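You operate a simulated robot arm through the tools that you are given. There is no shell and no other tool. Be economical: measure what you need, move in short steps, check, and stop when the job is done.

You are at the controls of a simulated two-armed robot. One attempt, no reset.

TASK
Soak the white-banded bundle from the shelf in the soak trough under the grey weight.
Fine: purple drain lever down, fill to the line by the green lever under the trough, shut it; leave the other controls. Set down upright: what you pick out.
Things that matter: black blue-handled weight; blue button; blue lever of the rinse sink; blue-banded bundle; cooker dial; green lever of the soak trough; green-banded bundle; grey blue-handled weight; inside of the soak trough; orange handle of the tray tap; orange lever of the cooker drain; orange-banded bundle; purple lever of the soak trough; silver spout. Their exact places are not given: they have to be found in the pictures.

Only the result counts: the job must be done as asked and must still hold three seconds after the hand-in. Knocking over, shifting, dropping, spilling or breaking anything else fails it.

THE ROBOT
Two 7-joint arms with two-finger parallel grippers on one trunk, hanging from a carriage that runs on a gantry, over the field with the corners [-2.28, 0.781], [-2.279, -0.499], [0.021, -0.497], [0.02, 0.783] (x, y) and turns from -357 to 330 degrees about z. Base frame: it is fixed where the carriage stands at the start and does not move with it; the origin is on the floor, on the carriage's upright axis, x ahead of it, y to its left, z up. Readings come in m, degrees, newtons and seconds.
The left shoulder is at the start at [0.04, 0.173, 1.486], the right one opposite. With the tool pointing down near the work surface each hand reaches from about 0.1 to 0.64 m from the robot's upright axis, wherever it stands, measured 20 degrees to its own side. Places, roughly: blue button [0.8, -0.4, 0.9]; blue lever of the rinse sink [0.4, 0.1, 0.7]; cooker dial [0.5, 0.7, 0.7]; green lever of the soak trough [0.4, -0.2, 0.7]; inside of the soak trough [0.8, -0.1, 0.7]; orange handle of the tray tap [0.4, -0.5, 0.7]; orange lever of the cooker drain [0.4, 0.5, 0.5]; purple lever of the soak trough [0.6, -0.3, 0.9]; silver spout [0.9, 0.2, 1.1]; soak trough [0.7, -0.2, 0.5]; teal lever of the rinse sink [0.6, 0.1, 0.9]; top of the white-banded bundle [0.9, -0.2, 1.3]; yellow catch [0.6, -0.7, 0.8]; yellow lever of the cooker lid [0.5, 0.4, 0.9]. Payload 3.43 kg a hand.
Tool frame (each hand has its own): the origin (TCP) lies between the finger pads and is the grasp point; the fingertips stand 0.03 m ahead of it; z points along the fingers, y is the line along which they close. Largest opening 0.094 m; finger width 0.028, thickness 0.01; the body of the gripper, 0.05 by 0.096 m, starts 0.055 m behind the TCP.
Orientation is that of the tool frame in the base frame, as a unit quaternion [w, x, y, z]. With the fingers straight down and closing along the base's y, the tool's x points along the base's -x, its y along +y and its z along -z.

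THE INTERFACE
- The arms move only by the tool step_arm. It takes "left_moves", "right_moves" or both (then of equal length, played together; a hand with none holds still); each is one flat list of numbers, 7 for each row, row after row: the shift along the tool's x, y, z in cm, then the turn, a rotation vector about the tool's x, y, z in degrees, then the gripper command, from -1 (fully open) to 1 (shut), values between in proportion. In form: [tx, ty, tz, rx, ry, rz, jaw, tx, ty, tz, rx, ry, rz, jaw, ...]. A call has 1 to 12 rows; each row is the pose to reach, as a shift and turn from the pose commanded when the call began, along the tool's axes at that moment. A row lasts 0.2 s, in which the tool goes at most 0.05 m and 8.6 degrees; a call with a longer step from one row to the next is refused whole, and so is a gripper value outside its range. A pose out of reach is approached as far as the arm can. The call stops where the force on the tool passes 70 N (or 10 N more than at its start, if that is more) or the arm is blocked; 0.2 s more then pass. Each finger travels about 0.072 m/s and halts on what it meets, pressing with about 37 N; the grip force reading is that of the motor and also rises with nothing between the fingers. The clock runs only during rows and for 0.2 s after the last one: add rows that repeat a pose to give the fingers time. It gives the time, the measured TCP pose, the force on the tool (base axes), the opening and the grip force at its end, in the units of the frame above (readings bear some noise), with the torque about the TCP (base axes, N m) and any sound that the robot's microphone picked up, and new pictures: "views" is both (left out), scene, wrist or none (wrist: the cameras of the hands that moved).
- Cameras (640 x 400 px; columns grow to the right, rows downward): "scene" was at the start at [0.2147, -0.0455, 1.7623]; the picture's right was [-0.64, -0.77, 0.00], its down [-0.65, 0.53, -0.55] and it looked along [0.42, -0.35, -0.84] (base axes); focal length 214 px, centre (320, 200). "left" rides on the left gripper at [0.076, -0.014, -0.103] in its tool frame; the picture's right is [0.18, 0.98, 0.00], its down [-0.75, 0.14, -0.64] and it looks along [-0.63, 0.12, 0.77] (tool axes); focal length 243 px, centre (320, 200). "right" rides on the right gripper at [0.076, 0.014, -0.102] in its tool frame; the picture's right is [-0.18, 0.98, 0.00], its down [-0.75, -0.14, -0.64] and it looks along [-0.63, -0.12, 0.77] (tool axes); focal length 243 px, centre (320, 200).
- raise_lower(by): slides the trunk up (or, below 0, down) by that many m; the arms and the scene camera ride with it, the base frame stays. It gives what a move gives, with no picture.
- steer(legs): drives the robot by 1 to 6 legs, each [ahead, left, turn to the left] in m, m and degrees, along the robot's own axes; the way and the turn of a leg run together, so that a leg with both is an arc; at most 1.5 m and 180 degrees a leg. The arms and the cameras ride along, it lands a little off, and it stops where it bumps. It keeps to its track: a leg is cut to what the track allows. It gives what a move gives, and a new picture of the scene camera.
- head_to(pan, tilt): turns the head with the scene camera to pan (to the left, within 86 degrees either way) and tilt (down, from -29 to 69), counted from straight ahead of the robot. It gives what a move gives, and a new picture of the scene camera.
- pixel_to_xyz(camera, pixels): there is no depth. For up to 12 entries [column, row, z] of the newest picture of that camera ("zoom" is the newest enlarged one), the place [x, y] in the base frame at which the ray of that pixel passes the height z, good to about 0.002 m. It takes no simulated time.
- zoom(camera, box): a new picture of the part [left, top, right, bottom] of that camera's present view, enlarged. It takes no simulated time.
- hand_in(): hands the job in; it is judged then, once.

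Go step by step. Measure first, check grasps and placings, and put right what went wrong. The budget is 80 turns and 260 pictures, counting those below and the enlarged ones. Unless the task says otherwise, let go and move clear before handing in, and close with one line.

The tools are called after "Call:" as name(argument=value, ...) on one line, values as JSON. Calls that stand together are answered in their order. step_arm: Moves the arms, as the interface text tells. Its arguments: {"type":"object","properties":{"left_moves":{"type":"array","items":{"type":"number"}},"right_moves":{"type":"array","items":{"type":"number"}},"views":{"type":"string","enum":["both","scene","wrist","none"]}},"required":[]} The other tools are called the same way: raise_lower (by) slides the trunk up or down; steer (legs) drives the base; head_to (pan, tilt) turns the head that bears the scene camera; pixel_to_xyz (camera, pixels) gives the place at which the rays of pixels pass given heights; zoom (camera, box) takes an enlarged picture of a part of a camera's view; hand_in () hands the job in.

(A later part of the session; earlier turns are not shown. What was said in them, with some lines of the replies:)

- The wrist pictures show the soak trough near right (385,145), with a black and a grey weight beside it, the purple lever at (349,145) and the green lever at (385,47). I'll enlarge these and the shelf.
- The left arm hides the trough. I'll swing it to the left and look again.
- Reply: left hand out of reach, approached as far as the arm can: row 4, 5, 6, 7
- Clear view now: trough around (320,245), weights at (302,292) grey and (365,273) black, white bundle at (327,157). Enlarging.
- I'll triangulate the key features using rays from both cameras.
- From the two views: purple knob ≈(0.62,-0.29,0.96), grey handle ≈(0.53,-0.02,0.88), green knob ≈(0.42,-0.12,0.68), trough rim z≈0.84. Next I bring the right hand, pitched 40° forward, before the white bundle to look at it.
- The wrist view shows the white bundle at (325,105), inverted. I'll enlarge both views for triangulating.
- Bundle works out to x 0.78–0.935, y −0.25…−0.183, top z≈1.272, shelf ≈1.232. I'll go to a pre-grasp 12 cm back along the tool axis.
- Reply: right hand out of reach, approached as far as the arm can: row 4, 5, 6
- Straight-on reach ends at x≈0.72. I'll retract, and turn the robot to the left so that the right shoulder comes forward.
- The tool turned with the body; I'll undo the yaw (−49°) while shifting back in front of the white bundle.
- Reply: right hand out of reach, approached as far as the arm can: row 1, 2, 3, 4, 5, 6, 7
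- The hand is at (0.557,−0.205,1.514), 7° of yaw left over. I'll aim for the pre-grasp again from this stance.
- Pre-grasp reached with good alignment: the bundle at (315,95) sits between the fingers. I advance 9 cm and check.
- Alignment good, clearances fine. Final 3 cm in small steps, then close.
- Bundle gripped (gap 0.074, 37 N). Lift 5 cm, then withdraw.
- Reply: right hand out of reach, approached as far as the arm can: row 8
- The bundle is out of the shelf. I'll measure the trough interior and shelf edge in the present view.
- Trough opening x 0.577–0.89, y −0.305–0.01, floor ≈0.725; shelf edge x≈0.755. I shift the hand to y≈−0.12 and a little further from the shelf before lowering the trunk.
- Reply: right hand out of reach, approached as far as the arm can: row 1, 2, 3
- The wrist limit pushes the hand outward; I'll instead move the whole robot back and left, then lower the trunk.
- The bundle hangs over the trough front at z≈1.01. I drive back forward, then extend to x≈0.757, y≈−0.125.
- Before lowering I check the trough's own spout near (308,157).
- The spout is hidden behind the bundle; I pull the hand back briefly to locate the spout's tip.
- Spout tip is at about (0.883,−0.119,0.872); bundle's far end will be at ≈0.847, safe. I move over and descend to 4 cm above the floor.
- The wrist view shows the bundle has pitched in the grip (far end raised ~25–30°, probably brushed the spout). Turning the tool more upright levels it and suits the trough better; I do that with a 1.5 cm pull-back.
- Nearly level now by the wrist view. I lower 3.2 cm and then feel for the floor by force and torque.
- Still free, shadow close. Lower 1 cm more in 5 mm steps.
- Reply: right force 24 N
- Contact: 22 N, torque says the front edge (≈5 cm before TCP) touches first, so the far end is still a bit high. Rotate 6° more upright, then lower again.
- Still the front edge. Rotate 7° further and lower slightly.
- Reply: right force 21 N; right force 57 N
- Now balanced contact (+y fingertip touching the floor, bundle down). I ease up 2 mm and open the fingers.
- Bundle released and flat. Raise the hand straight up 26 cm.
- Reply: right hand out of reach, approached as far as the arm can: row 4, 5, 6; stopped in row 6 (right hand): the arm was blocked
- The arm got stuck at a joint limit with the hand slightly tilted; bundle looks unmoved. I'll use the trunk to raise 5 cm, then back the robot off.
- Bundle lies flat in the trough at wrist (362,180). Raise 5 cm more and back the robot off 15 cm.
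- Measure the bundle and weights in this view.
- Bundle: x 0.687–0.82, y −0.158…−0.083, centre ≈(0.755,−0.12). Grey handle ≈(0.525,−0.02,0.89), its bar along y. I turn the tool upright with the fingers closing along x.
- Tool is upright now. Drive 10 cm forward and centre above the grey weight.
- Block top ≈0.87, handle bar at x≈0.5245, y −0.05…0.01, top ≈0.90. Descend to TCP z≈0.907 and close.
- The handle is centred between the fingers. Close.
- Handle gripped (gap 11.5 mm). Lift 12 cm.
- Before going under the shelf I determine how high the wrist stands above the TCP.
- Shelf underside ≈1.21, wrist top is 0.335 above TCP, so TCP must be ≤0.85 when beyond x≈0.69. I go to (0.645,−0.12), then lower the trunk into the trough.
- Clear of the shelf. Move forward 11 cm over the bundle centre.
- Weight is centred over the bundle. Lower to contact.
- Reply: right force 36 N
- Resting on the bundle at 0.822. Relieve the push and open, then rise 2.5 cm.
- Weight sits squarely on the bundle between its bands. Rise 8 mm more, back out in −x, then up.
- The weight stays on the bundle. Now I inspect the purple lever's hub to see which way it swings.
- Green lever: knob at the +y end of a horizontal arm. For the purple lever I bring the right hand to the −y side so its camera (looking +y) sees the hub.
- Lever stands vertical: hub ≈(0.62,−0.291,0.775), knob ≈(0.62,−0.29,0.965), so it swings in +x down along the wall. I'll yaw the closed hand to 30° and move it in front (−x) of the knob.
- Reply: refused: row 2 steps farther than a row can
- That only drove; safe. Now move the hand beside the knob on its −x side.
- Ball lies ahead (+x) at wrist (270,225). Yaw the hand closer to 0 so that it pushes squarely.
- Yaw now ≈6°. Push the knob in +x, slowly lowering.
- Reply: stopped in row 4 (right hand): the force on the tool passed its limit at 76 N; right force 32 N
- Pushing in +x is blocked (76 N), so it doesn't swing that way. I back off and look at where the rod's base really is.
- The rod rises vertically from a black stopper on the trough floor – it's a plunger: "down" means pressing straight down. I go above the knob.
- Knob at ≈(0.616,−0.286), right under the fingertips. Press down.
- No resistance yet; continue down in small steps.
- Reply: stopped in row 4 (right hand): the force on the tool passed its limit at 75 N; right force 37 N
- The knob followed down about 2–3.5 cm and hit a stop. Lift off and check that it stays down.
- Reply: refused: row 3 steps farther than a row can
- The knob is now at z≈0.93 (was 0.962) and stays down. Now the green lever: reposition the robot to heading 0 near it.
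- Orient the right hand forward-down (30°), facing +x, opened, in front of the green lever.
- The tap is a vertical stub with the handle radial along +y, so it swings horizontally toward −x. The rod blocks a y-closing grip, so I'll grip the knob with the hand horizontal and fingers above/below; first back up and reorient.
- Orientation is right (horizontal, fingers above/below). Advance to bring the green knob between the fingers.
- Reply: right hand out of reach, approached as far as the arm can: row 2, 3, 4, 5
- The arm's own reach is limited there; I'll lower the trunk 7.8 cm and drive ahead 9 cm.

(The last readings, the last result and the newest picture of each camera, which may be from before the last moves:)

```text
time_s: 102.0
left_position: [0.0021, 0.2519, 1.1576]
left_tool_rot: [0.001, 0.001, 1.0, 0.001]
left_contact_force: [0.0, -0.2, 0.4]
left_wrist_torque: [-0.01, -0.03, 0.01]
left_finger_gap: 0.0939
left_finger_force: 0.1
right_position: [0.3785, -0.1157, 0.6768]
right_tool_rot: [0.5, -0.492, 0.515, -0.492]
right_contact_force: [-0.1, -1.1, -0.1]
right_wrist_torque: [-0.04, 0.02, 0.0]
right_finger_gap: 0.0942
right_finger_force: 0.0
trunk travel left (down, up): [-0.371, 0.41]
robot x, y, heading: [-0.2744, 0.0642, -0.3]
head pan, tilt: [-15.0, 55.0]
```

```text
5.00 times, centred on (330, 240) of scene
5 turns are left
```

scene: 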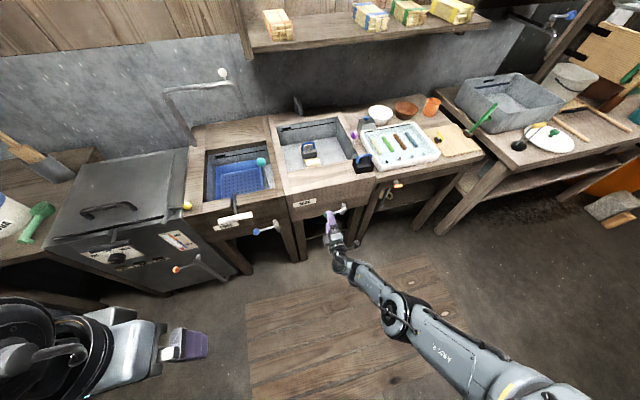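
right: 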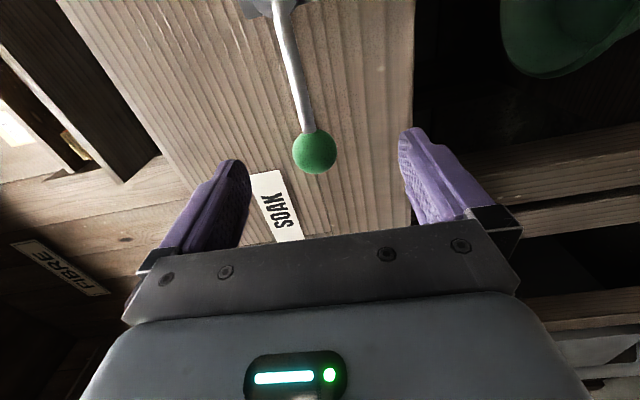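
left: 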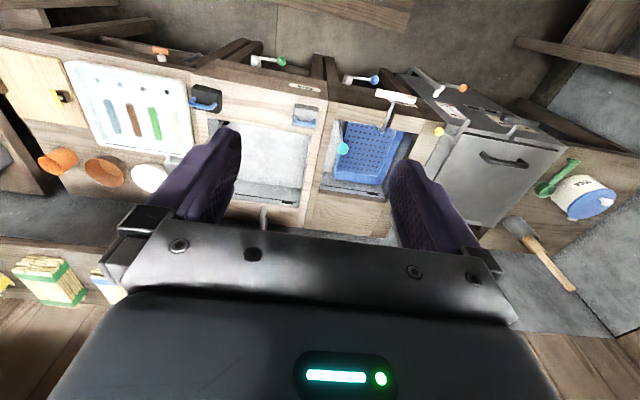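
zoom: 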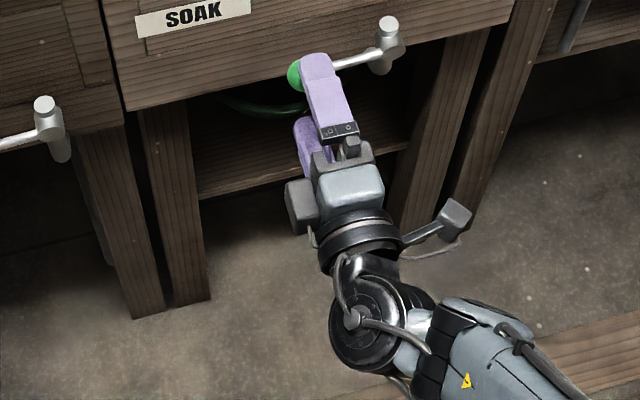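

Only five turns remain, so I chain calls: the knob is centred between the fingers (wrist (315,150)); I advance 3.4 cm, grip it, and swing it toward −x along its arc, then view the trough.

Call:
step_arm(right_moves=[0, -0.3, 1.7, 0, 0, 0, -1, 0, -0.3, 3.4, 0, 0, 0, -1, 0, -0.3, 3.4, 0, 0, 0, 0, 0, -0.3, 3.4, 0, 0, 0, 1, 0, -0.3, 3.4, 0, 0, 0, 1, 0, -0.3, 3.4, 0, 0, 0, 1], views="none")

Call:
step_arm(right_moves=[0.98, 0, -2.57, 0, 0, 0, 1, 2.94, 0, -4.91, 0, 0, 0, 1, 5.6, 0, -6.44, 0, 0, 0, 1, 8.6, 0, -6.97, 0, 0, 0, 1], views="both")

Call:
zoom(camera="scene", box=[265, 100, 375, 190])

Call:
zoom(camera="scene", box=[290, 180, 370, 260])

```text
time_s: 103.4
left_position: [0.0018, 0.2546, 1.1564]
left_tool_rot: [0.0, 0.001, 1.0, 0.001]
left_contact_force: [0.9, 0.1, -0.9]
left_wrist_torque: [0.01, 0.01, 0.02]
left_finger_gap: 0.094
left_finger_force: 0.1
right_position: [0.3943, -0.12, 0.6816]
right_tool_rot: [0.492, -0.5, 0.52, -0.488]
right_contact_force: [21.3, -2.4, -60.2]
right_wrist_torque: [-0.04, 1.17, 0.48]
right_finger_gap: 0.0296
right_finger_force: 44.7
right hand out of reach, approached as far as the arm can: row 1, 2, 3, 4, 5, 6
trunk travel left (down, up): [-0.371, 0.41]
robot x, y, heading: [-0.2749, 0.0615, -0.4]
head pan, tilt: [-15.0, 55.0]
```

```text
time_s: 103.7
left_position: [0.0035, 0.2546, 1.1595]
left_tool_rot: [0.001, 0.002, 1.0, 0.001]
left_contact_force: [0.5, 0.2, -0.2]
left_wrist_torque: [-0.03, 0.02, -0.03]
left_finger_gap: 0.0941
left_finger_force: 0.1
right_position: [0.3922, -0.1194, 0.681]
right_tool_rot: [0.489, -0.503, 0.521, -0.486]
right_contact_force: [9.8, 1.6, -13.2]
right_wrist_torque: [0.06, 0.65, -0.53]
right_finger_gap: 0.0293
right_finger_force: 44.4
trunk travel left (down, up): [-0.371, 0.41]
robot x, y, heading: [-0.2707, 0.0613, -0.2]
head pan, tilt: [-15.0, 55.0]
stopped in row 1 (right hand): the force on the tool passed its limit at 87 N (the readings are from after the stop); the commanded pose is now the measured one
```

scene: 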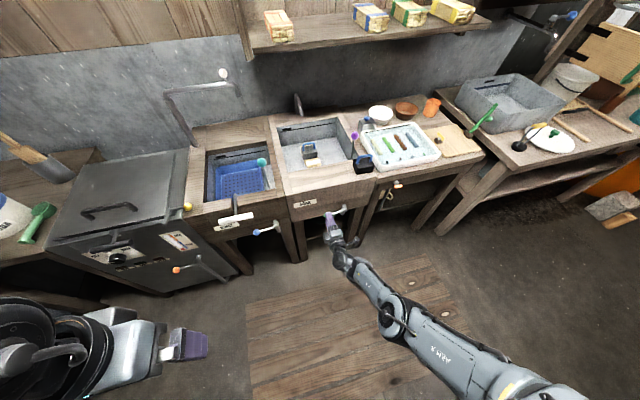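
right: 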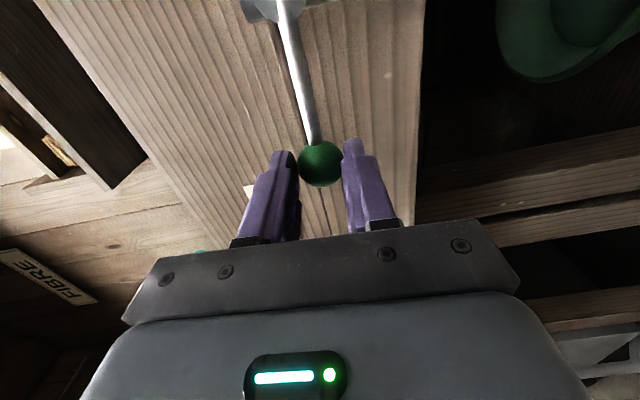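

```text
4.44 times, centred on (320, 145) of scene
```

zoom: 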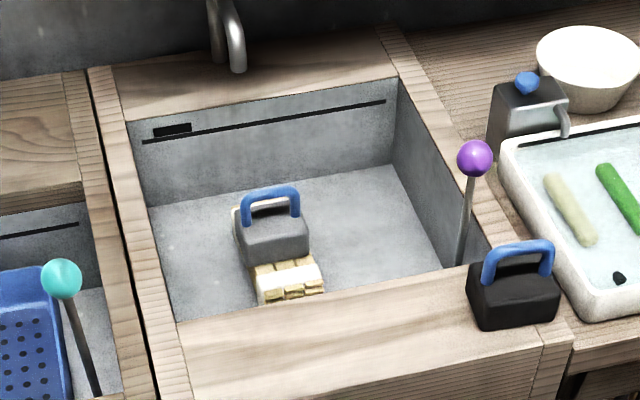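

```text
5.00 times, centred on (330, 220) of scene
4 turns are left
```

zoom: 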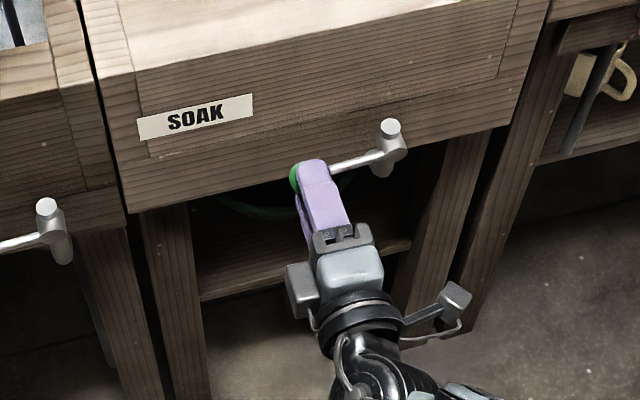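

The first pull was inconclusive because the grip was already preloaded. I test swinging it down (rolling with it), then a short −x test, and read the result.

Call:
step_arm(right_moves=[0.08, 1.2, 0, 0, 0, -8, 1, 0.33, 2.37, 0, 0, 0, -16, 1, 0.74, 3.5, 0, 0, 0, -24, 1, 1.3, 4.56, 0, 0, 0, -32, 1, 2, 5.5, 0, 0, 0, -40, 1], views="none")

Call:
step_arm(right_moves=[0.3, 0, -1.2, 0, 0, 0, 1], views="both")

Call:
zoom(camera="scene", box=[265, 100, 375, 190])

Call:
zoom(camera="scene", box=[290, 180, 370, 260])

```text
time_s: 104.9
left_position: [0.0014, 0.2539, 1.1571]
left_tool_rot: [0.0, 0.001, 1.0, 0.001]
left_contact_force: [-0.4, 0.1, 0.2]
left_wrist_torque: [-0.04, -0.05, 0.02]
left_finger_gap: 0.0941
left_finger_force: 0.2
right_position: [0.3602, -0.1289, 0.6664]
right_tool_rot: [-0.302, 0.648, -0.326, 0.619]
right_contact_force: [-0.1, 0.1, 0.3]
right_wrist_torque: [0.0, -0.03, 0.0]
right_finger_gap: 0.0
right_finger_force: 33.0
right hand out of reach, approached as far as the arm can: row 1, 2, 3, 4, 5
trunk travel left (down, up): [-0.371, 0.41]
robot x, y, heading: [-0.2737, 0.062, -0.1]
head pan, tilt: [-15.0, 55.0]
```

```text
time_s: 105.3
left_position: [0.0006, 0.2533, 1.1575]
left_tool_rot: [0.001, 0.001, 1.0, 0.001]
left_contact_force: [-0.1, -0.2, -0.2]
left_wrist_torque: [0.01, -0.03, -0.01]
left_finger_gap: 0.0941
left_finger_force: 0.1
right_position: [0.3496, -0.1304, 0.6682]
right_tool_rot: [-0.294, 0.65, -0.316, 0.626]
right_contact_force: [-0.5, 0.8, 0.0]
right_wrist_torque: [0.01, -0.01, 0.02]
right_finger_gap: 0.0
right_finger_force: 33.3
trunk travel left (down, up): [-0.371, 0.41]
robot x, y, heading: [-0.2704, 0.0649, -0.2]
head pan, tilt: [-15.0, 55.0]
```

scene: 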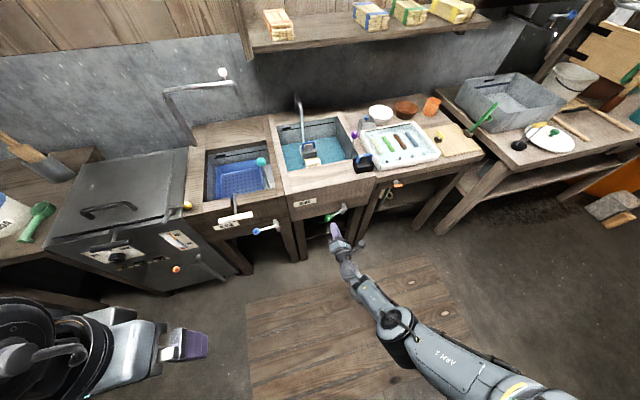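
right: 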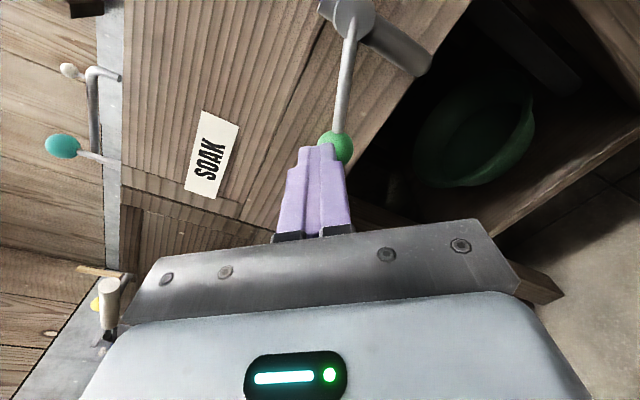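

```text
4.44 times, centred on (320, 145) of scene
```

zoom: 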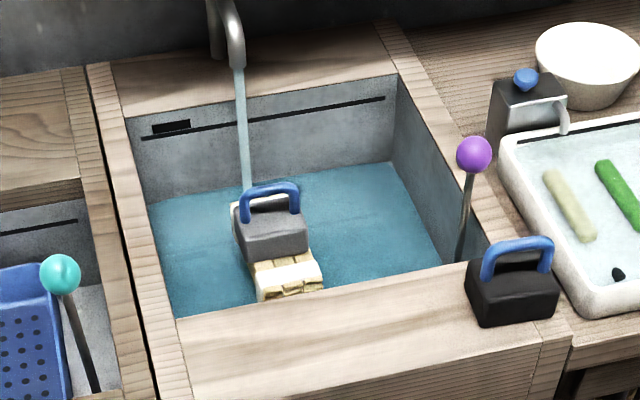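

```text
5.00 times, centred on (330, 220) of scene
3 turns are left
```

zoom: 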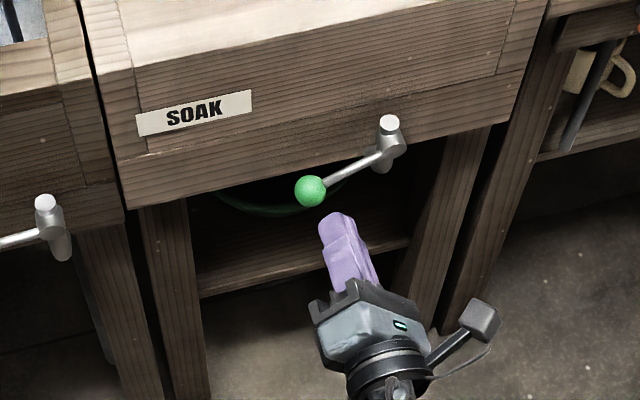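

Water is running: the knob turned down about 23° (upper end is the shut stop). I keep it open, bring the closed fingers below the knob ready to push it up, and measure the filling rate from two zooms.

Call:
raise_lower(by=-0.062)

Call:
steer(legs=[[0.06, 0, 0]])

Call:
zoom(camera="scene", box=[265, 90, 375, 190])

Call:
step_arm(right_moves=[-0.4, -0.3, 0, 0, 0, 0, 1, -0.78, -0.63, 0, 0, 0, 0, 1, -0.78, -0.63, 0, 0, 0, 0, 1, -0.78, -0.63, 0, 0, 0, 0, 1, -0.78, -0.63, 0, 0, 0, 0, 1, -0.78, -0.63, 0, 0, 0, 0, 1, -0.78, -0.63, 0, 0, 0, 0, 1, -0.78, -0.63, 0, 0, 0, 0, 1, -0.78, -0.63, 0, 0, 0, 0, 1, -0.78, -0.63, 0, 0, 0, 0, 1], views="both")

Call:
zoom(camera="scene", box=[265, 90, 375, 190])

Call:
zoom(camera="scene", box=[290, 180, 370, 260])

```text
time_s: 106.3
left_position: [0.0032, 0.2522, 1.0957]
left_tool_rot: [0.001, 0.0, 1.0, 0.001]
left_contact_force: [0.1, -0.9, 0.1]
left_wrist_torque: [-0.01, -0.02, -0.03]
left_finger_gap: 0.0939
left_finger_force: 0.1
right_position: [0.3509, -0.1317, 0.6084]
right_tool_rot: [-0.295, 0.649, -0.316, 0.626]
right_contact_force: [-0.6, -0.1, 0.3]
right_wrist_torque: [-0.01, 0.03, 0.03]
right_finger_gap: 0.0001
right_finger_force: 33.2
trunk travel left (down, up): [-0.309, 0.472]
robot x, y, heading: [-0.2774, 0.0626, -0.3]
head pan, tilt: [-15.0, 55.0]
```

```text
time_s: 107.3
left_position: [0.0635, 0.2529, 1.096]
left_tool_rot: [0.001, 0.002, 1.0, 0.001]
left_contact_force: [0.3, 0.6, 0.8]
left_wrist_torque: [0.0, 0.0, 0.0]
left_finger_gap: 0.0939
left_finger_force: 0.1
right_position: [0.4114, -0.1317, 0.6094]
right_tool_rot: [-0.295, 0.648, -0.317, 0.626]
right_contact_force: [0.2, -0.2, 0.3]
right_wrist_torque: [0.0, 0.01, -0.01]
right_finger_gap: 0.0003
right_finger_force: 32.8
trunk travel left (down, up): [-0.309, 0.472]
robot x, y, heading: [-0.2127, 0.0601, -0.8]
head pan, tilt: [-15.0, 55.0]
```

scene: 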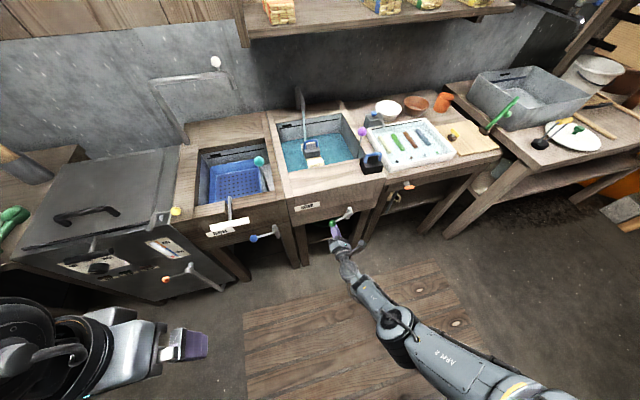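

```text
4.00 times, centred on (320, 140) of scene
```

zoom: 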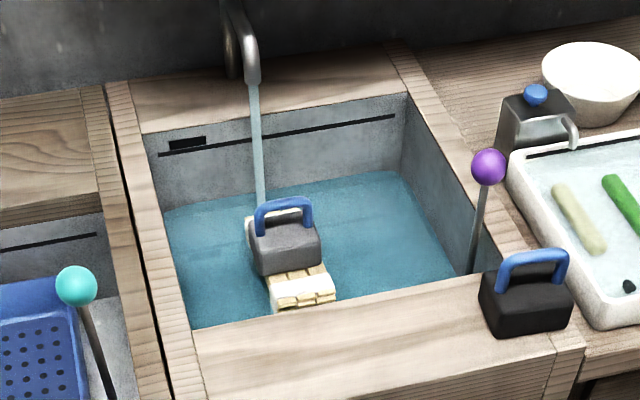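

```text
time_s: 109.5
left_position: [0.0621, 0.2525, 1.0966]
left_tool_rot: [0.0, 0.001, 1.0, 0.001]
left_contact_force: [-0.1, 1.0, 0.7]
left_wrist_torque: [-0.01, 0.0, 0.03]
left_finger_gap: 0.0941
left_finger_force: 0.0
right_position: [0.4101, -0.1217, 0.6093]
right_tool_rot: [-0.296, 0.649, -0.316, 0.626]
right_contact_force: [0.4, -0.3, 0.4]
right_wrist_torque: [0.01, -0.04, -0.01]
right_finger_gap: 0.0
right_finger_force: 33.1
trunk travel left (down, up): [-0.309, 0.472]
robot x, y, heading: [-0.2171, 0.0575, -0.4]
head pan, tilt: [-15.0, 55.0]
```

scene: 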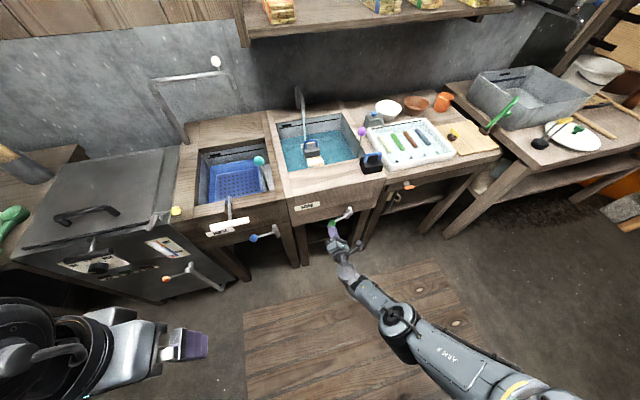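
right: 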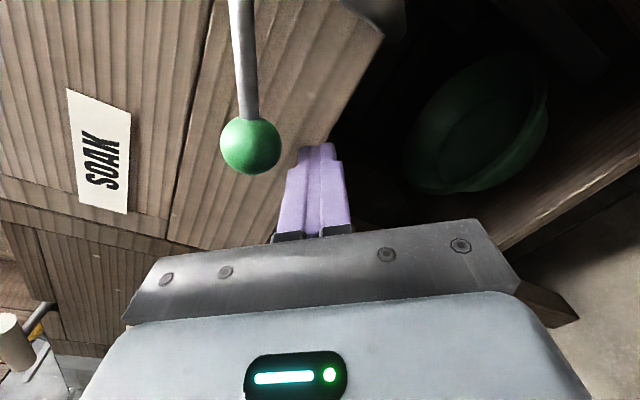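

```text
4.00 times, centred on (320, 140) of scene
```

zoom: 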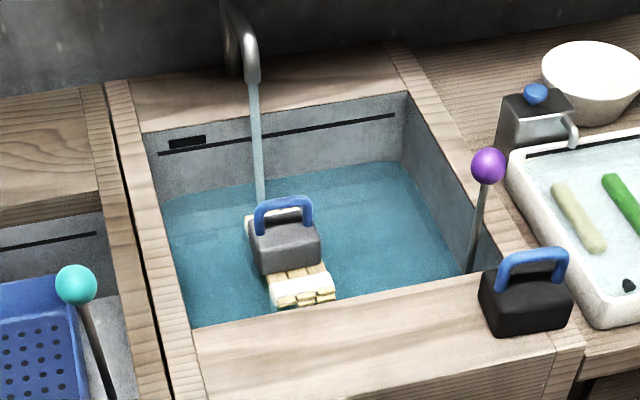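

```text
5.00 times, centred on (330, 220) of scene
2 turns are left
```

zoom: 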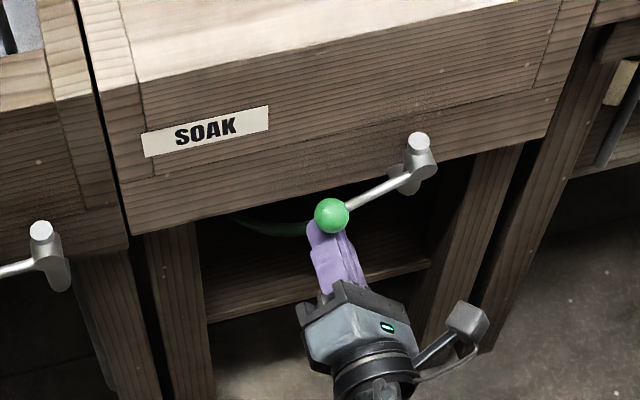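

Filling rises about 3.6–4.3 px/s in the zoom with ≈47 px to the line, i.e. about 11 s; the fingers are right under the knob (ball ≈(0.42,−0.125,0.65)). I hold for ≈10.4 s, then push the lever up shut and check.

Call:
step_arm(right_moves=[0, 0, 0, 0, 0, 0, 1, 0, 0, 0, 0, 0, 0, 1, 0, 0, 0, 0, 0, 0, 1, 0, 0, 0, 0, 0, 0, 1, 0, 0, 0, 0, 0, 0, 1, 0, 0, 0, 0, 0, 0, 1, 0, 0, 0, 0, 0, 0, 1, 0, 0, 0, 0, 0, 0, 1, 0, 0, 0, 0, 0, 0, 1, 0, 0, 0, 0, 0, 0, 1, 0, 0, 0, 0, 0, 0, 1, 0, 0, 0, 0, 0, 0, 1], views="none")

Call:
step_arm(right_moves=[0, 0, 0, 0, 0, 0, 1, 0, 0, 0, 0, 0, 0, 1, 0, 0, 0, 0, 0, 0, 1, 0, 0, 0, 0, 0, 0, 1, 0, 0, 0, 0, 0, 0, 1, 0, 0, 0, 0, 0, 0, 1, 0, 0, 0, 0, 0, 0, 1, 0, 0, 0, 0, 0, 0, 1, 0, 0, 0, 0, 0, 0, 1, 0, 0, 0, 0, 0, 0, 1, 0, 0, 0, 0, 0, 0, 1, 0, 0, 0, 0, 0, 0, 1], views="none")

Call:
zoom(camera="scene", box=[265, 90, 375, 190])

Call:
step_arm(right_moves=[0, 0, 0, 0, 0, 0, 1, 0, 0, 0, 0, 0, 0, 1, 0, 0, 0, 0, 0, 0, 1, 0, 0, 0, 0, 0, 0, 1, 0, 0, 0, 0, 0, 0, 1, 0, 0, 0, 0, 0, 0, 1, 0, 0, 0, 0, 0, 0, 1, 0, 0, 0, 0, 0, 0, 1, 0, 0, 0, 0, 0, 0, 1, 0, 0, 0, 0, 0, 0, 1, 0, 0, 0, 0, 0, 0, 1, 0, 0, 0, 0, 0, 0, 1], views="none")

Call:
step_arm(right_moves=[0, 0, 0, 0, 0, 0, 1, 0, 0, 0, 0, 0, 0, 1, 0, 0, 0, 0, 0, 0, 1, 0, 0, 0, 0, 0, 0, 1, 0, 0, 0, 0, 0, 0, 1, 0, 0, 0, 0, 0, 0, 1, 0, 0, 0, 0, 0, 0, 1, 0, 0, 0, 0, 0, 0, 1, 0, 0, 0, 0, 0, 0, 1, 0, 0, 0, 0, 0, 0, 1, 0, 0, 0, 0, 0, 0, 1, 0, 0, 0, 0, 0, 0, 1], views="none")

Call:
raise_lower(by=0.038)

Call:
step_arm(right_moves=[0.3, -0.4, 0, 0, 0, 0, 1, 0.75, -0.93, 0, 0, 0, 0, 1], views="both")

Call:
zoom(camera="scene", box=[265, 90, 375, 190])

Call:
zoom(camera="scene", box=[290, 180, 370, 260])

```text
time_s: 112.1
left_position: [0.0627, 0.2537, 1.0956]
left_tool_rot: [0.001, 0.001, 1.0, 0.002]
left_contact_force: [0.4, 0.7, 0.4]
left_wrist_torque: [-0.02, 0.01, -0.03]
left_finger_gap: 0.0938
left_finger_force: 0.0
right_position: [0.4106, -0.1223, 0.6077]
right_tool_rot: [-0.296, 0.649, -0.317, 0.625]
right_contact_force: [-0.3, 0.1, -0.8]
right_wrist_torque: [0.02, 0.02, 0.0]
right_finger_gap: 0.0
right_finger_force: 32.7
trunk travel left (down, up): [-0.309, 0.472]
robot x, y, heading: [-0.2182, 0.0624, -0.2]
head pan, tilt: [-15.0, 55.0]
```

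```text
time_s: 114.7
left_position: [0.0621, 0.2524, 1.0951]
left_tool_rot: [0.001, 0.002, 1.0, 0.001]
left_contact_force: [0.0, 0.2, -0.5]
left_wrist_torque: [0.03, 0.04, 0.0]
left_finger_gap: 0.0939
left_finger_force: 0.1
right_position: [0.4107, -0.1216, 0.6088]
right_tool_rot: [-0.297, 0.649, -0.316, 0.626]
right_contact_force: [-0.4, 0.4, 0.8]
right_wrist_torque: [0.01, -0.02, 0.03]
right_finger_gap: 0.0
right_finger_force: 33.4
trunk travel left (down, up): [-0.309, 0.472]
robot x, y, heading: [-0.2116, 0.0601, -0.2]
head pan, tilt: [-15.0, 55.0]
```

```text
4.00 times, centred on (320, 140) of scene
```

zoom: 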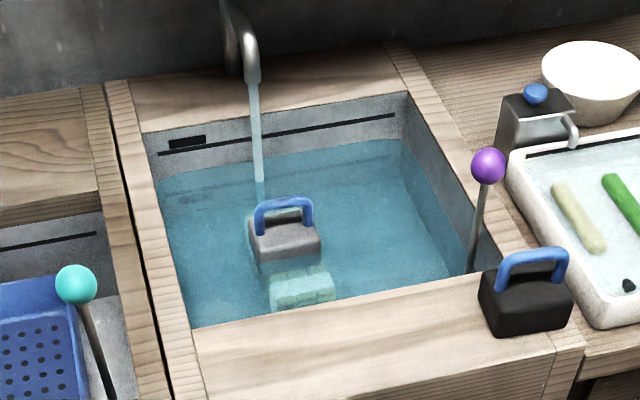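

```text
time_s: 117.3
left_position: [0.0611, 0.2526, 1.0958]
left_tool_rot: [0.001, 0.003, 1.0, 0.0]
left_contact_force: [0.7, -0.3, -0.1]
left_wrist_torque: [0.0, -0.03, 0.0]
left_finger_gap: 0.094
left_finger_force: 0.1
right_position: [0.4102, -0.1218, 0.6079]
right_tool_rot: [-0.295, 0.649, -0.317, 0.626]
right_contact_force: [-0.6, -0.8, 0.1]
right_wrist_torque: [0.03, 0.0, 0.0]
right_finger_gap: 0.0001
right_finger_force: 32.5
trunk travel left (down, up): [-0.309, 0.472]
robot x, y, heading: [-0.2107, 0.0643, -0.3]
head pan, tilt: [-15.0, 55.0]
```

```text
time_s: 119.9
left_position: [0.0626, 0.2518, 1.0951]
left_tool_rot: [0.001, 0.002, 1.0, 0.001]
left_contact_force: [0.0, -0.9, 0.3]
left_wrist_torque: [0.02, -0.01, -0.02]
left_finger_gap: 0.094
left_finger_force: 0.0
right_position: [0.4106, -0.1218, 0.608]
right_tool_rot: [-0.295, 0.649, -0.317, 0.626]
right_contact_force: [0.2, -0.1, 0.1]
right_wrist_torque: [-0.01, 0.0, -0.02]
right_finger_gap: 0.0
right_finger_force: 32.7
trunk travel left (down, up): [-0.309, 0.472]
robot x, y, heading: [-0.2154, 0.0618, -0.3]
head pan, tilt: [-15.0, 55.0]
```

```text
time_s: 120.7
left_position: [0.0627, 0.2521, 1.1329]
left_tool_rot: [0.001, 0.0, 1.0, 0.001]
left_contact_force: [1.1, -0.1, -0.2]
left_wrist_torque: [0.01, 0.01, 0.0]
left_finger_gap: 0.094
left_finger_force: 0.0
right_position: [0.4104, -0.1221, 0.6467]
right_tool_rot: [-0.296, 0.648, -0.317, 0.626]
right_contact_force: [-0.4, 0.2, -0.4]
right_wrist_torque: [-0.01, 0.0, -0.02]
right_finger_gap: 0.0001
right_finger_force: 32.7
trunk travel left (down, up): [-0.347, 0.434]
robot x, y, heading: [-0.2147, 0.0644, -0.1]
head pan, tilt: [-15.0, 55.0]
```

```text
time_s: 121.3
left_position: [0.0616, 0.2527, 1.133]
left_tool_rot: [0.0, 0.002, 1.0, 0.001]
left_contact_force: [0.6, 0.0, 0.1]
left_wrist_torque: [0.01, 0.0, 0.02]
left_finger_gap: 0.0941
left_finger_force: 0.1
right_position: [0.4077, -0.1226, 0.656]
right_tool_rot: [-0.291, 0.651, -0.318, 0.624]
right_contact_force: [1.0, -3.3, -15.8]
right_wrist_torque: [0.1, 0.18, -0.03]
right_finger_gap: 0.0
right_finger_force: 33.0
trunk travel left (down, up): [-0.347, 0.434]
robot x, y, heading: [-0.2143, 0.0618, -0.3]
head pan, tilt: [-15.0, 55.0]
```

scene: 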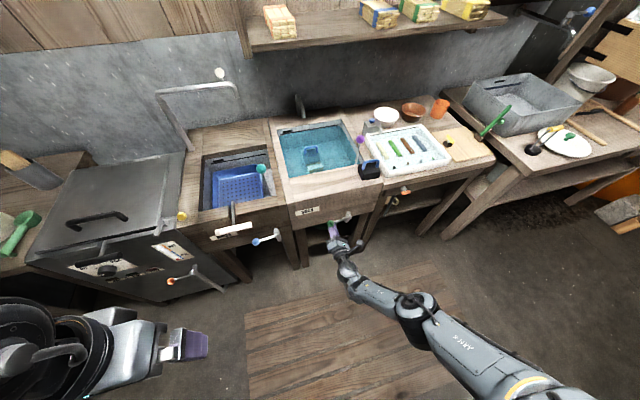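
right: 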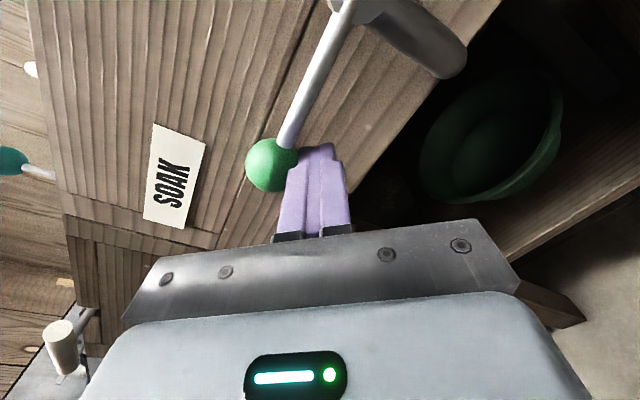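

```text
4.00 times, centred on (320, 140) of scene
```

zoom: 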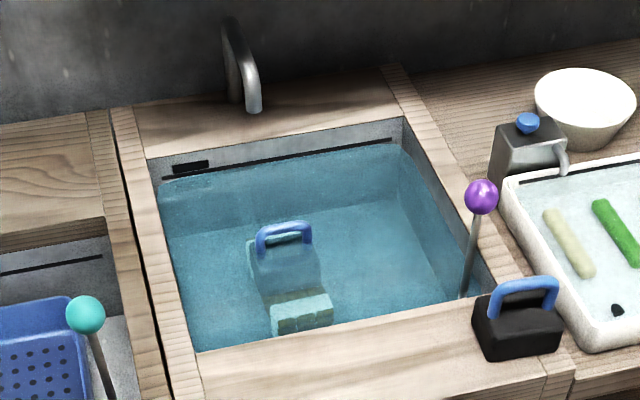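

```text
5.00 times, centred on (330, 220) of scene
1 turns are left
```

zoom: 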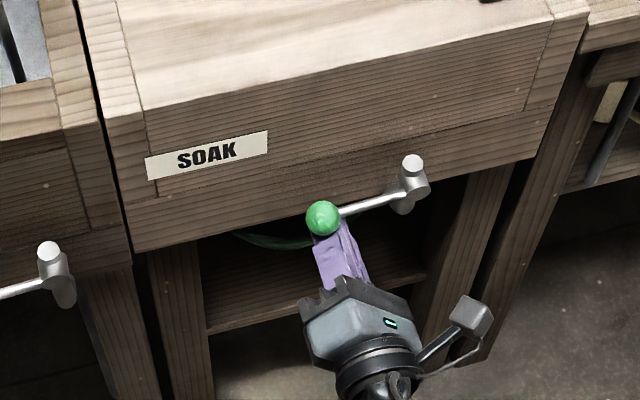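

The water stands right at the line (zoom (165,177)–(390,140)), the stream has stopped, and bundle and grey weight lie submerged. I move the hand down and back clear of the lever, then hand in.

Call:
raise_lower(by=-0.035)

Call:
steer(legs=[[-0.2, 0, 0]])

Call:
hand_in()

```text
time_s: 122.1
left_position: [0.0625, 0.2528, 1.0986]
left_tool_rot: [0.0, 0.001, 1.0, 0.001]
left_contact_force: [0.1, -0.4, 0.1]
left_wrist_torque: [0.01, 0.02, 0.0]
left_finger_gap: 0.0941
left_finger_force: 0.0
right_position: [0.4106, -0.1212, 0.6242]
right_tool_rot: [-0.294, 0.648, -0.318, 0.626]
right_contact_force: [-0.2, 0.0, 0.6]
right_wrist_torque: [0.0, 0.03, -0.02]
right_finger_gap: 0.0001
right_finger_force: 32.8
trunk travel left (down, up): [-0.312, 0.469]
robot x, y, heading: [-0.2095, 0.062, -0.4]
head pan, tilt: [-15.0, 55.0]
```

```text
time_s: 123.7
left_position: [-0.1389, 0.254, 1.099]
left_tool_rot: [0.001, 0.0, 1.0, 0.001]
left_contact_force: [0.4, 0.1, -0.1]
left_wrist_torque: [0.0, -0.01, -0.01]
left_finger_gap: 0.0939
left_finger_force: 0.1
right_position: [0.2097, -0.1193, 0.6224]
right_tool_rot: [-0.296, 0.65, -0.316, 0.625]
right_contact_force: [-1.0, 0.5, 0.1]
right_wrist_torque: [0.0, 0.01, -0.02]
right_finger_gap: 0.0002
right_finger_force: 32.9
trunk travel left (down, up): [-0.312, 0.469]
robot x, y, heading: [-0.4163, 0.0582, -0.2]
head pan, tilt: [-15.0, 55.0]
```

scene: 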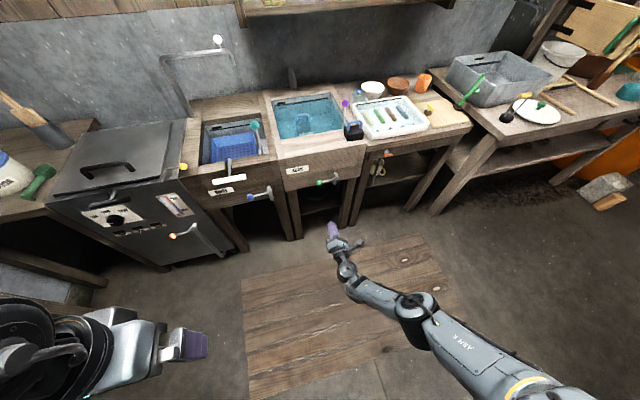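

```text
The job is handed in.
```

The white-banded bundle is soaking in the trough under the grey weight: the purple drain lever is down, the water is at the line, and the green lever is shut with the stream stopped.
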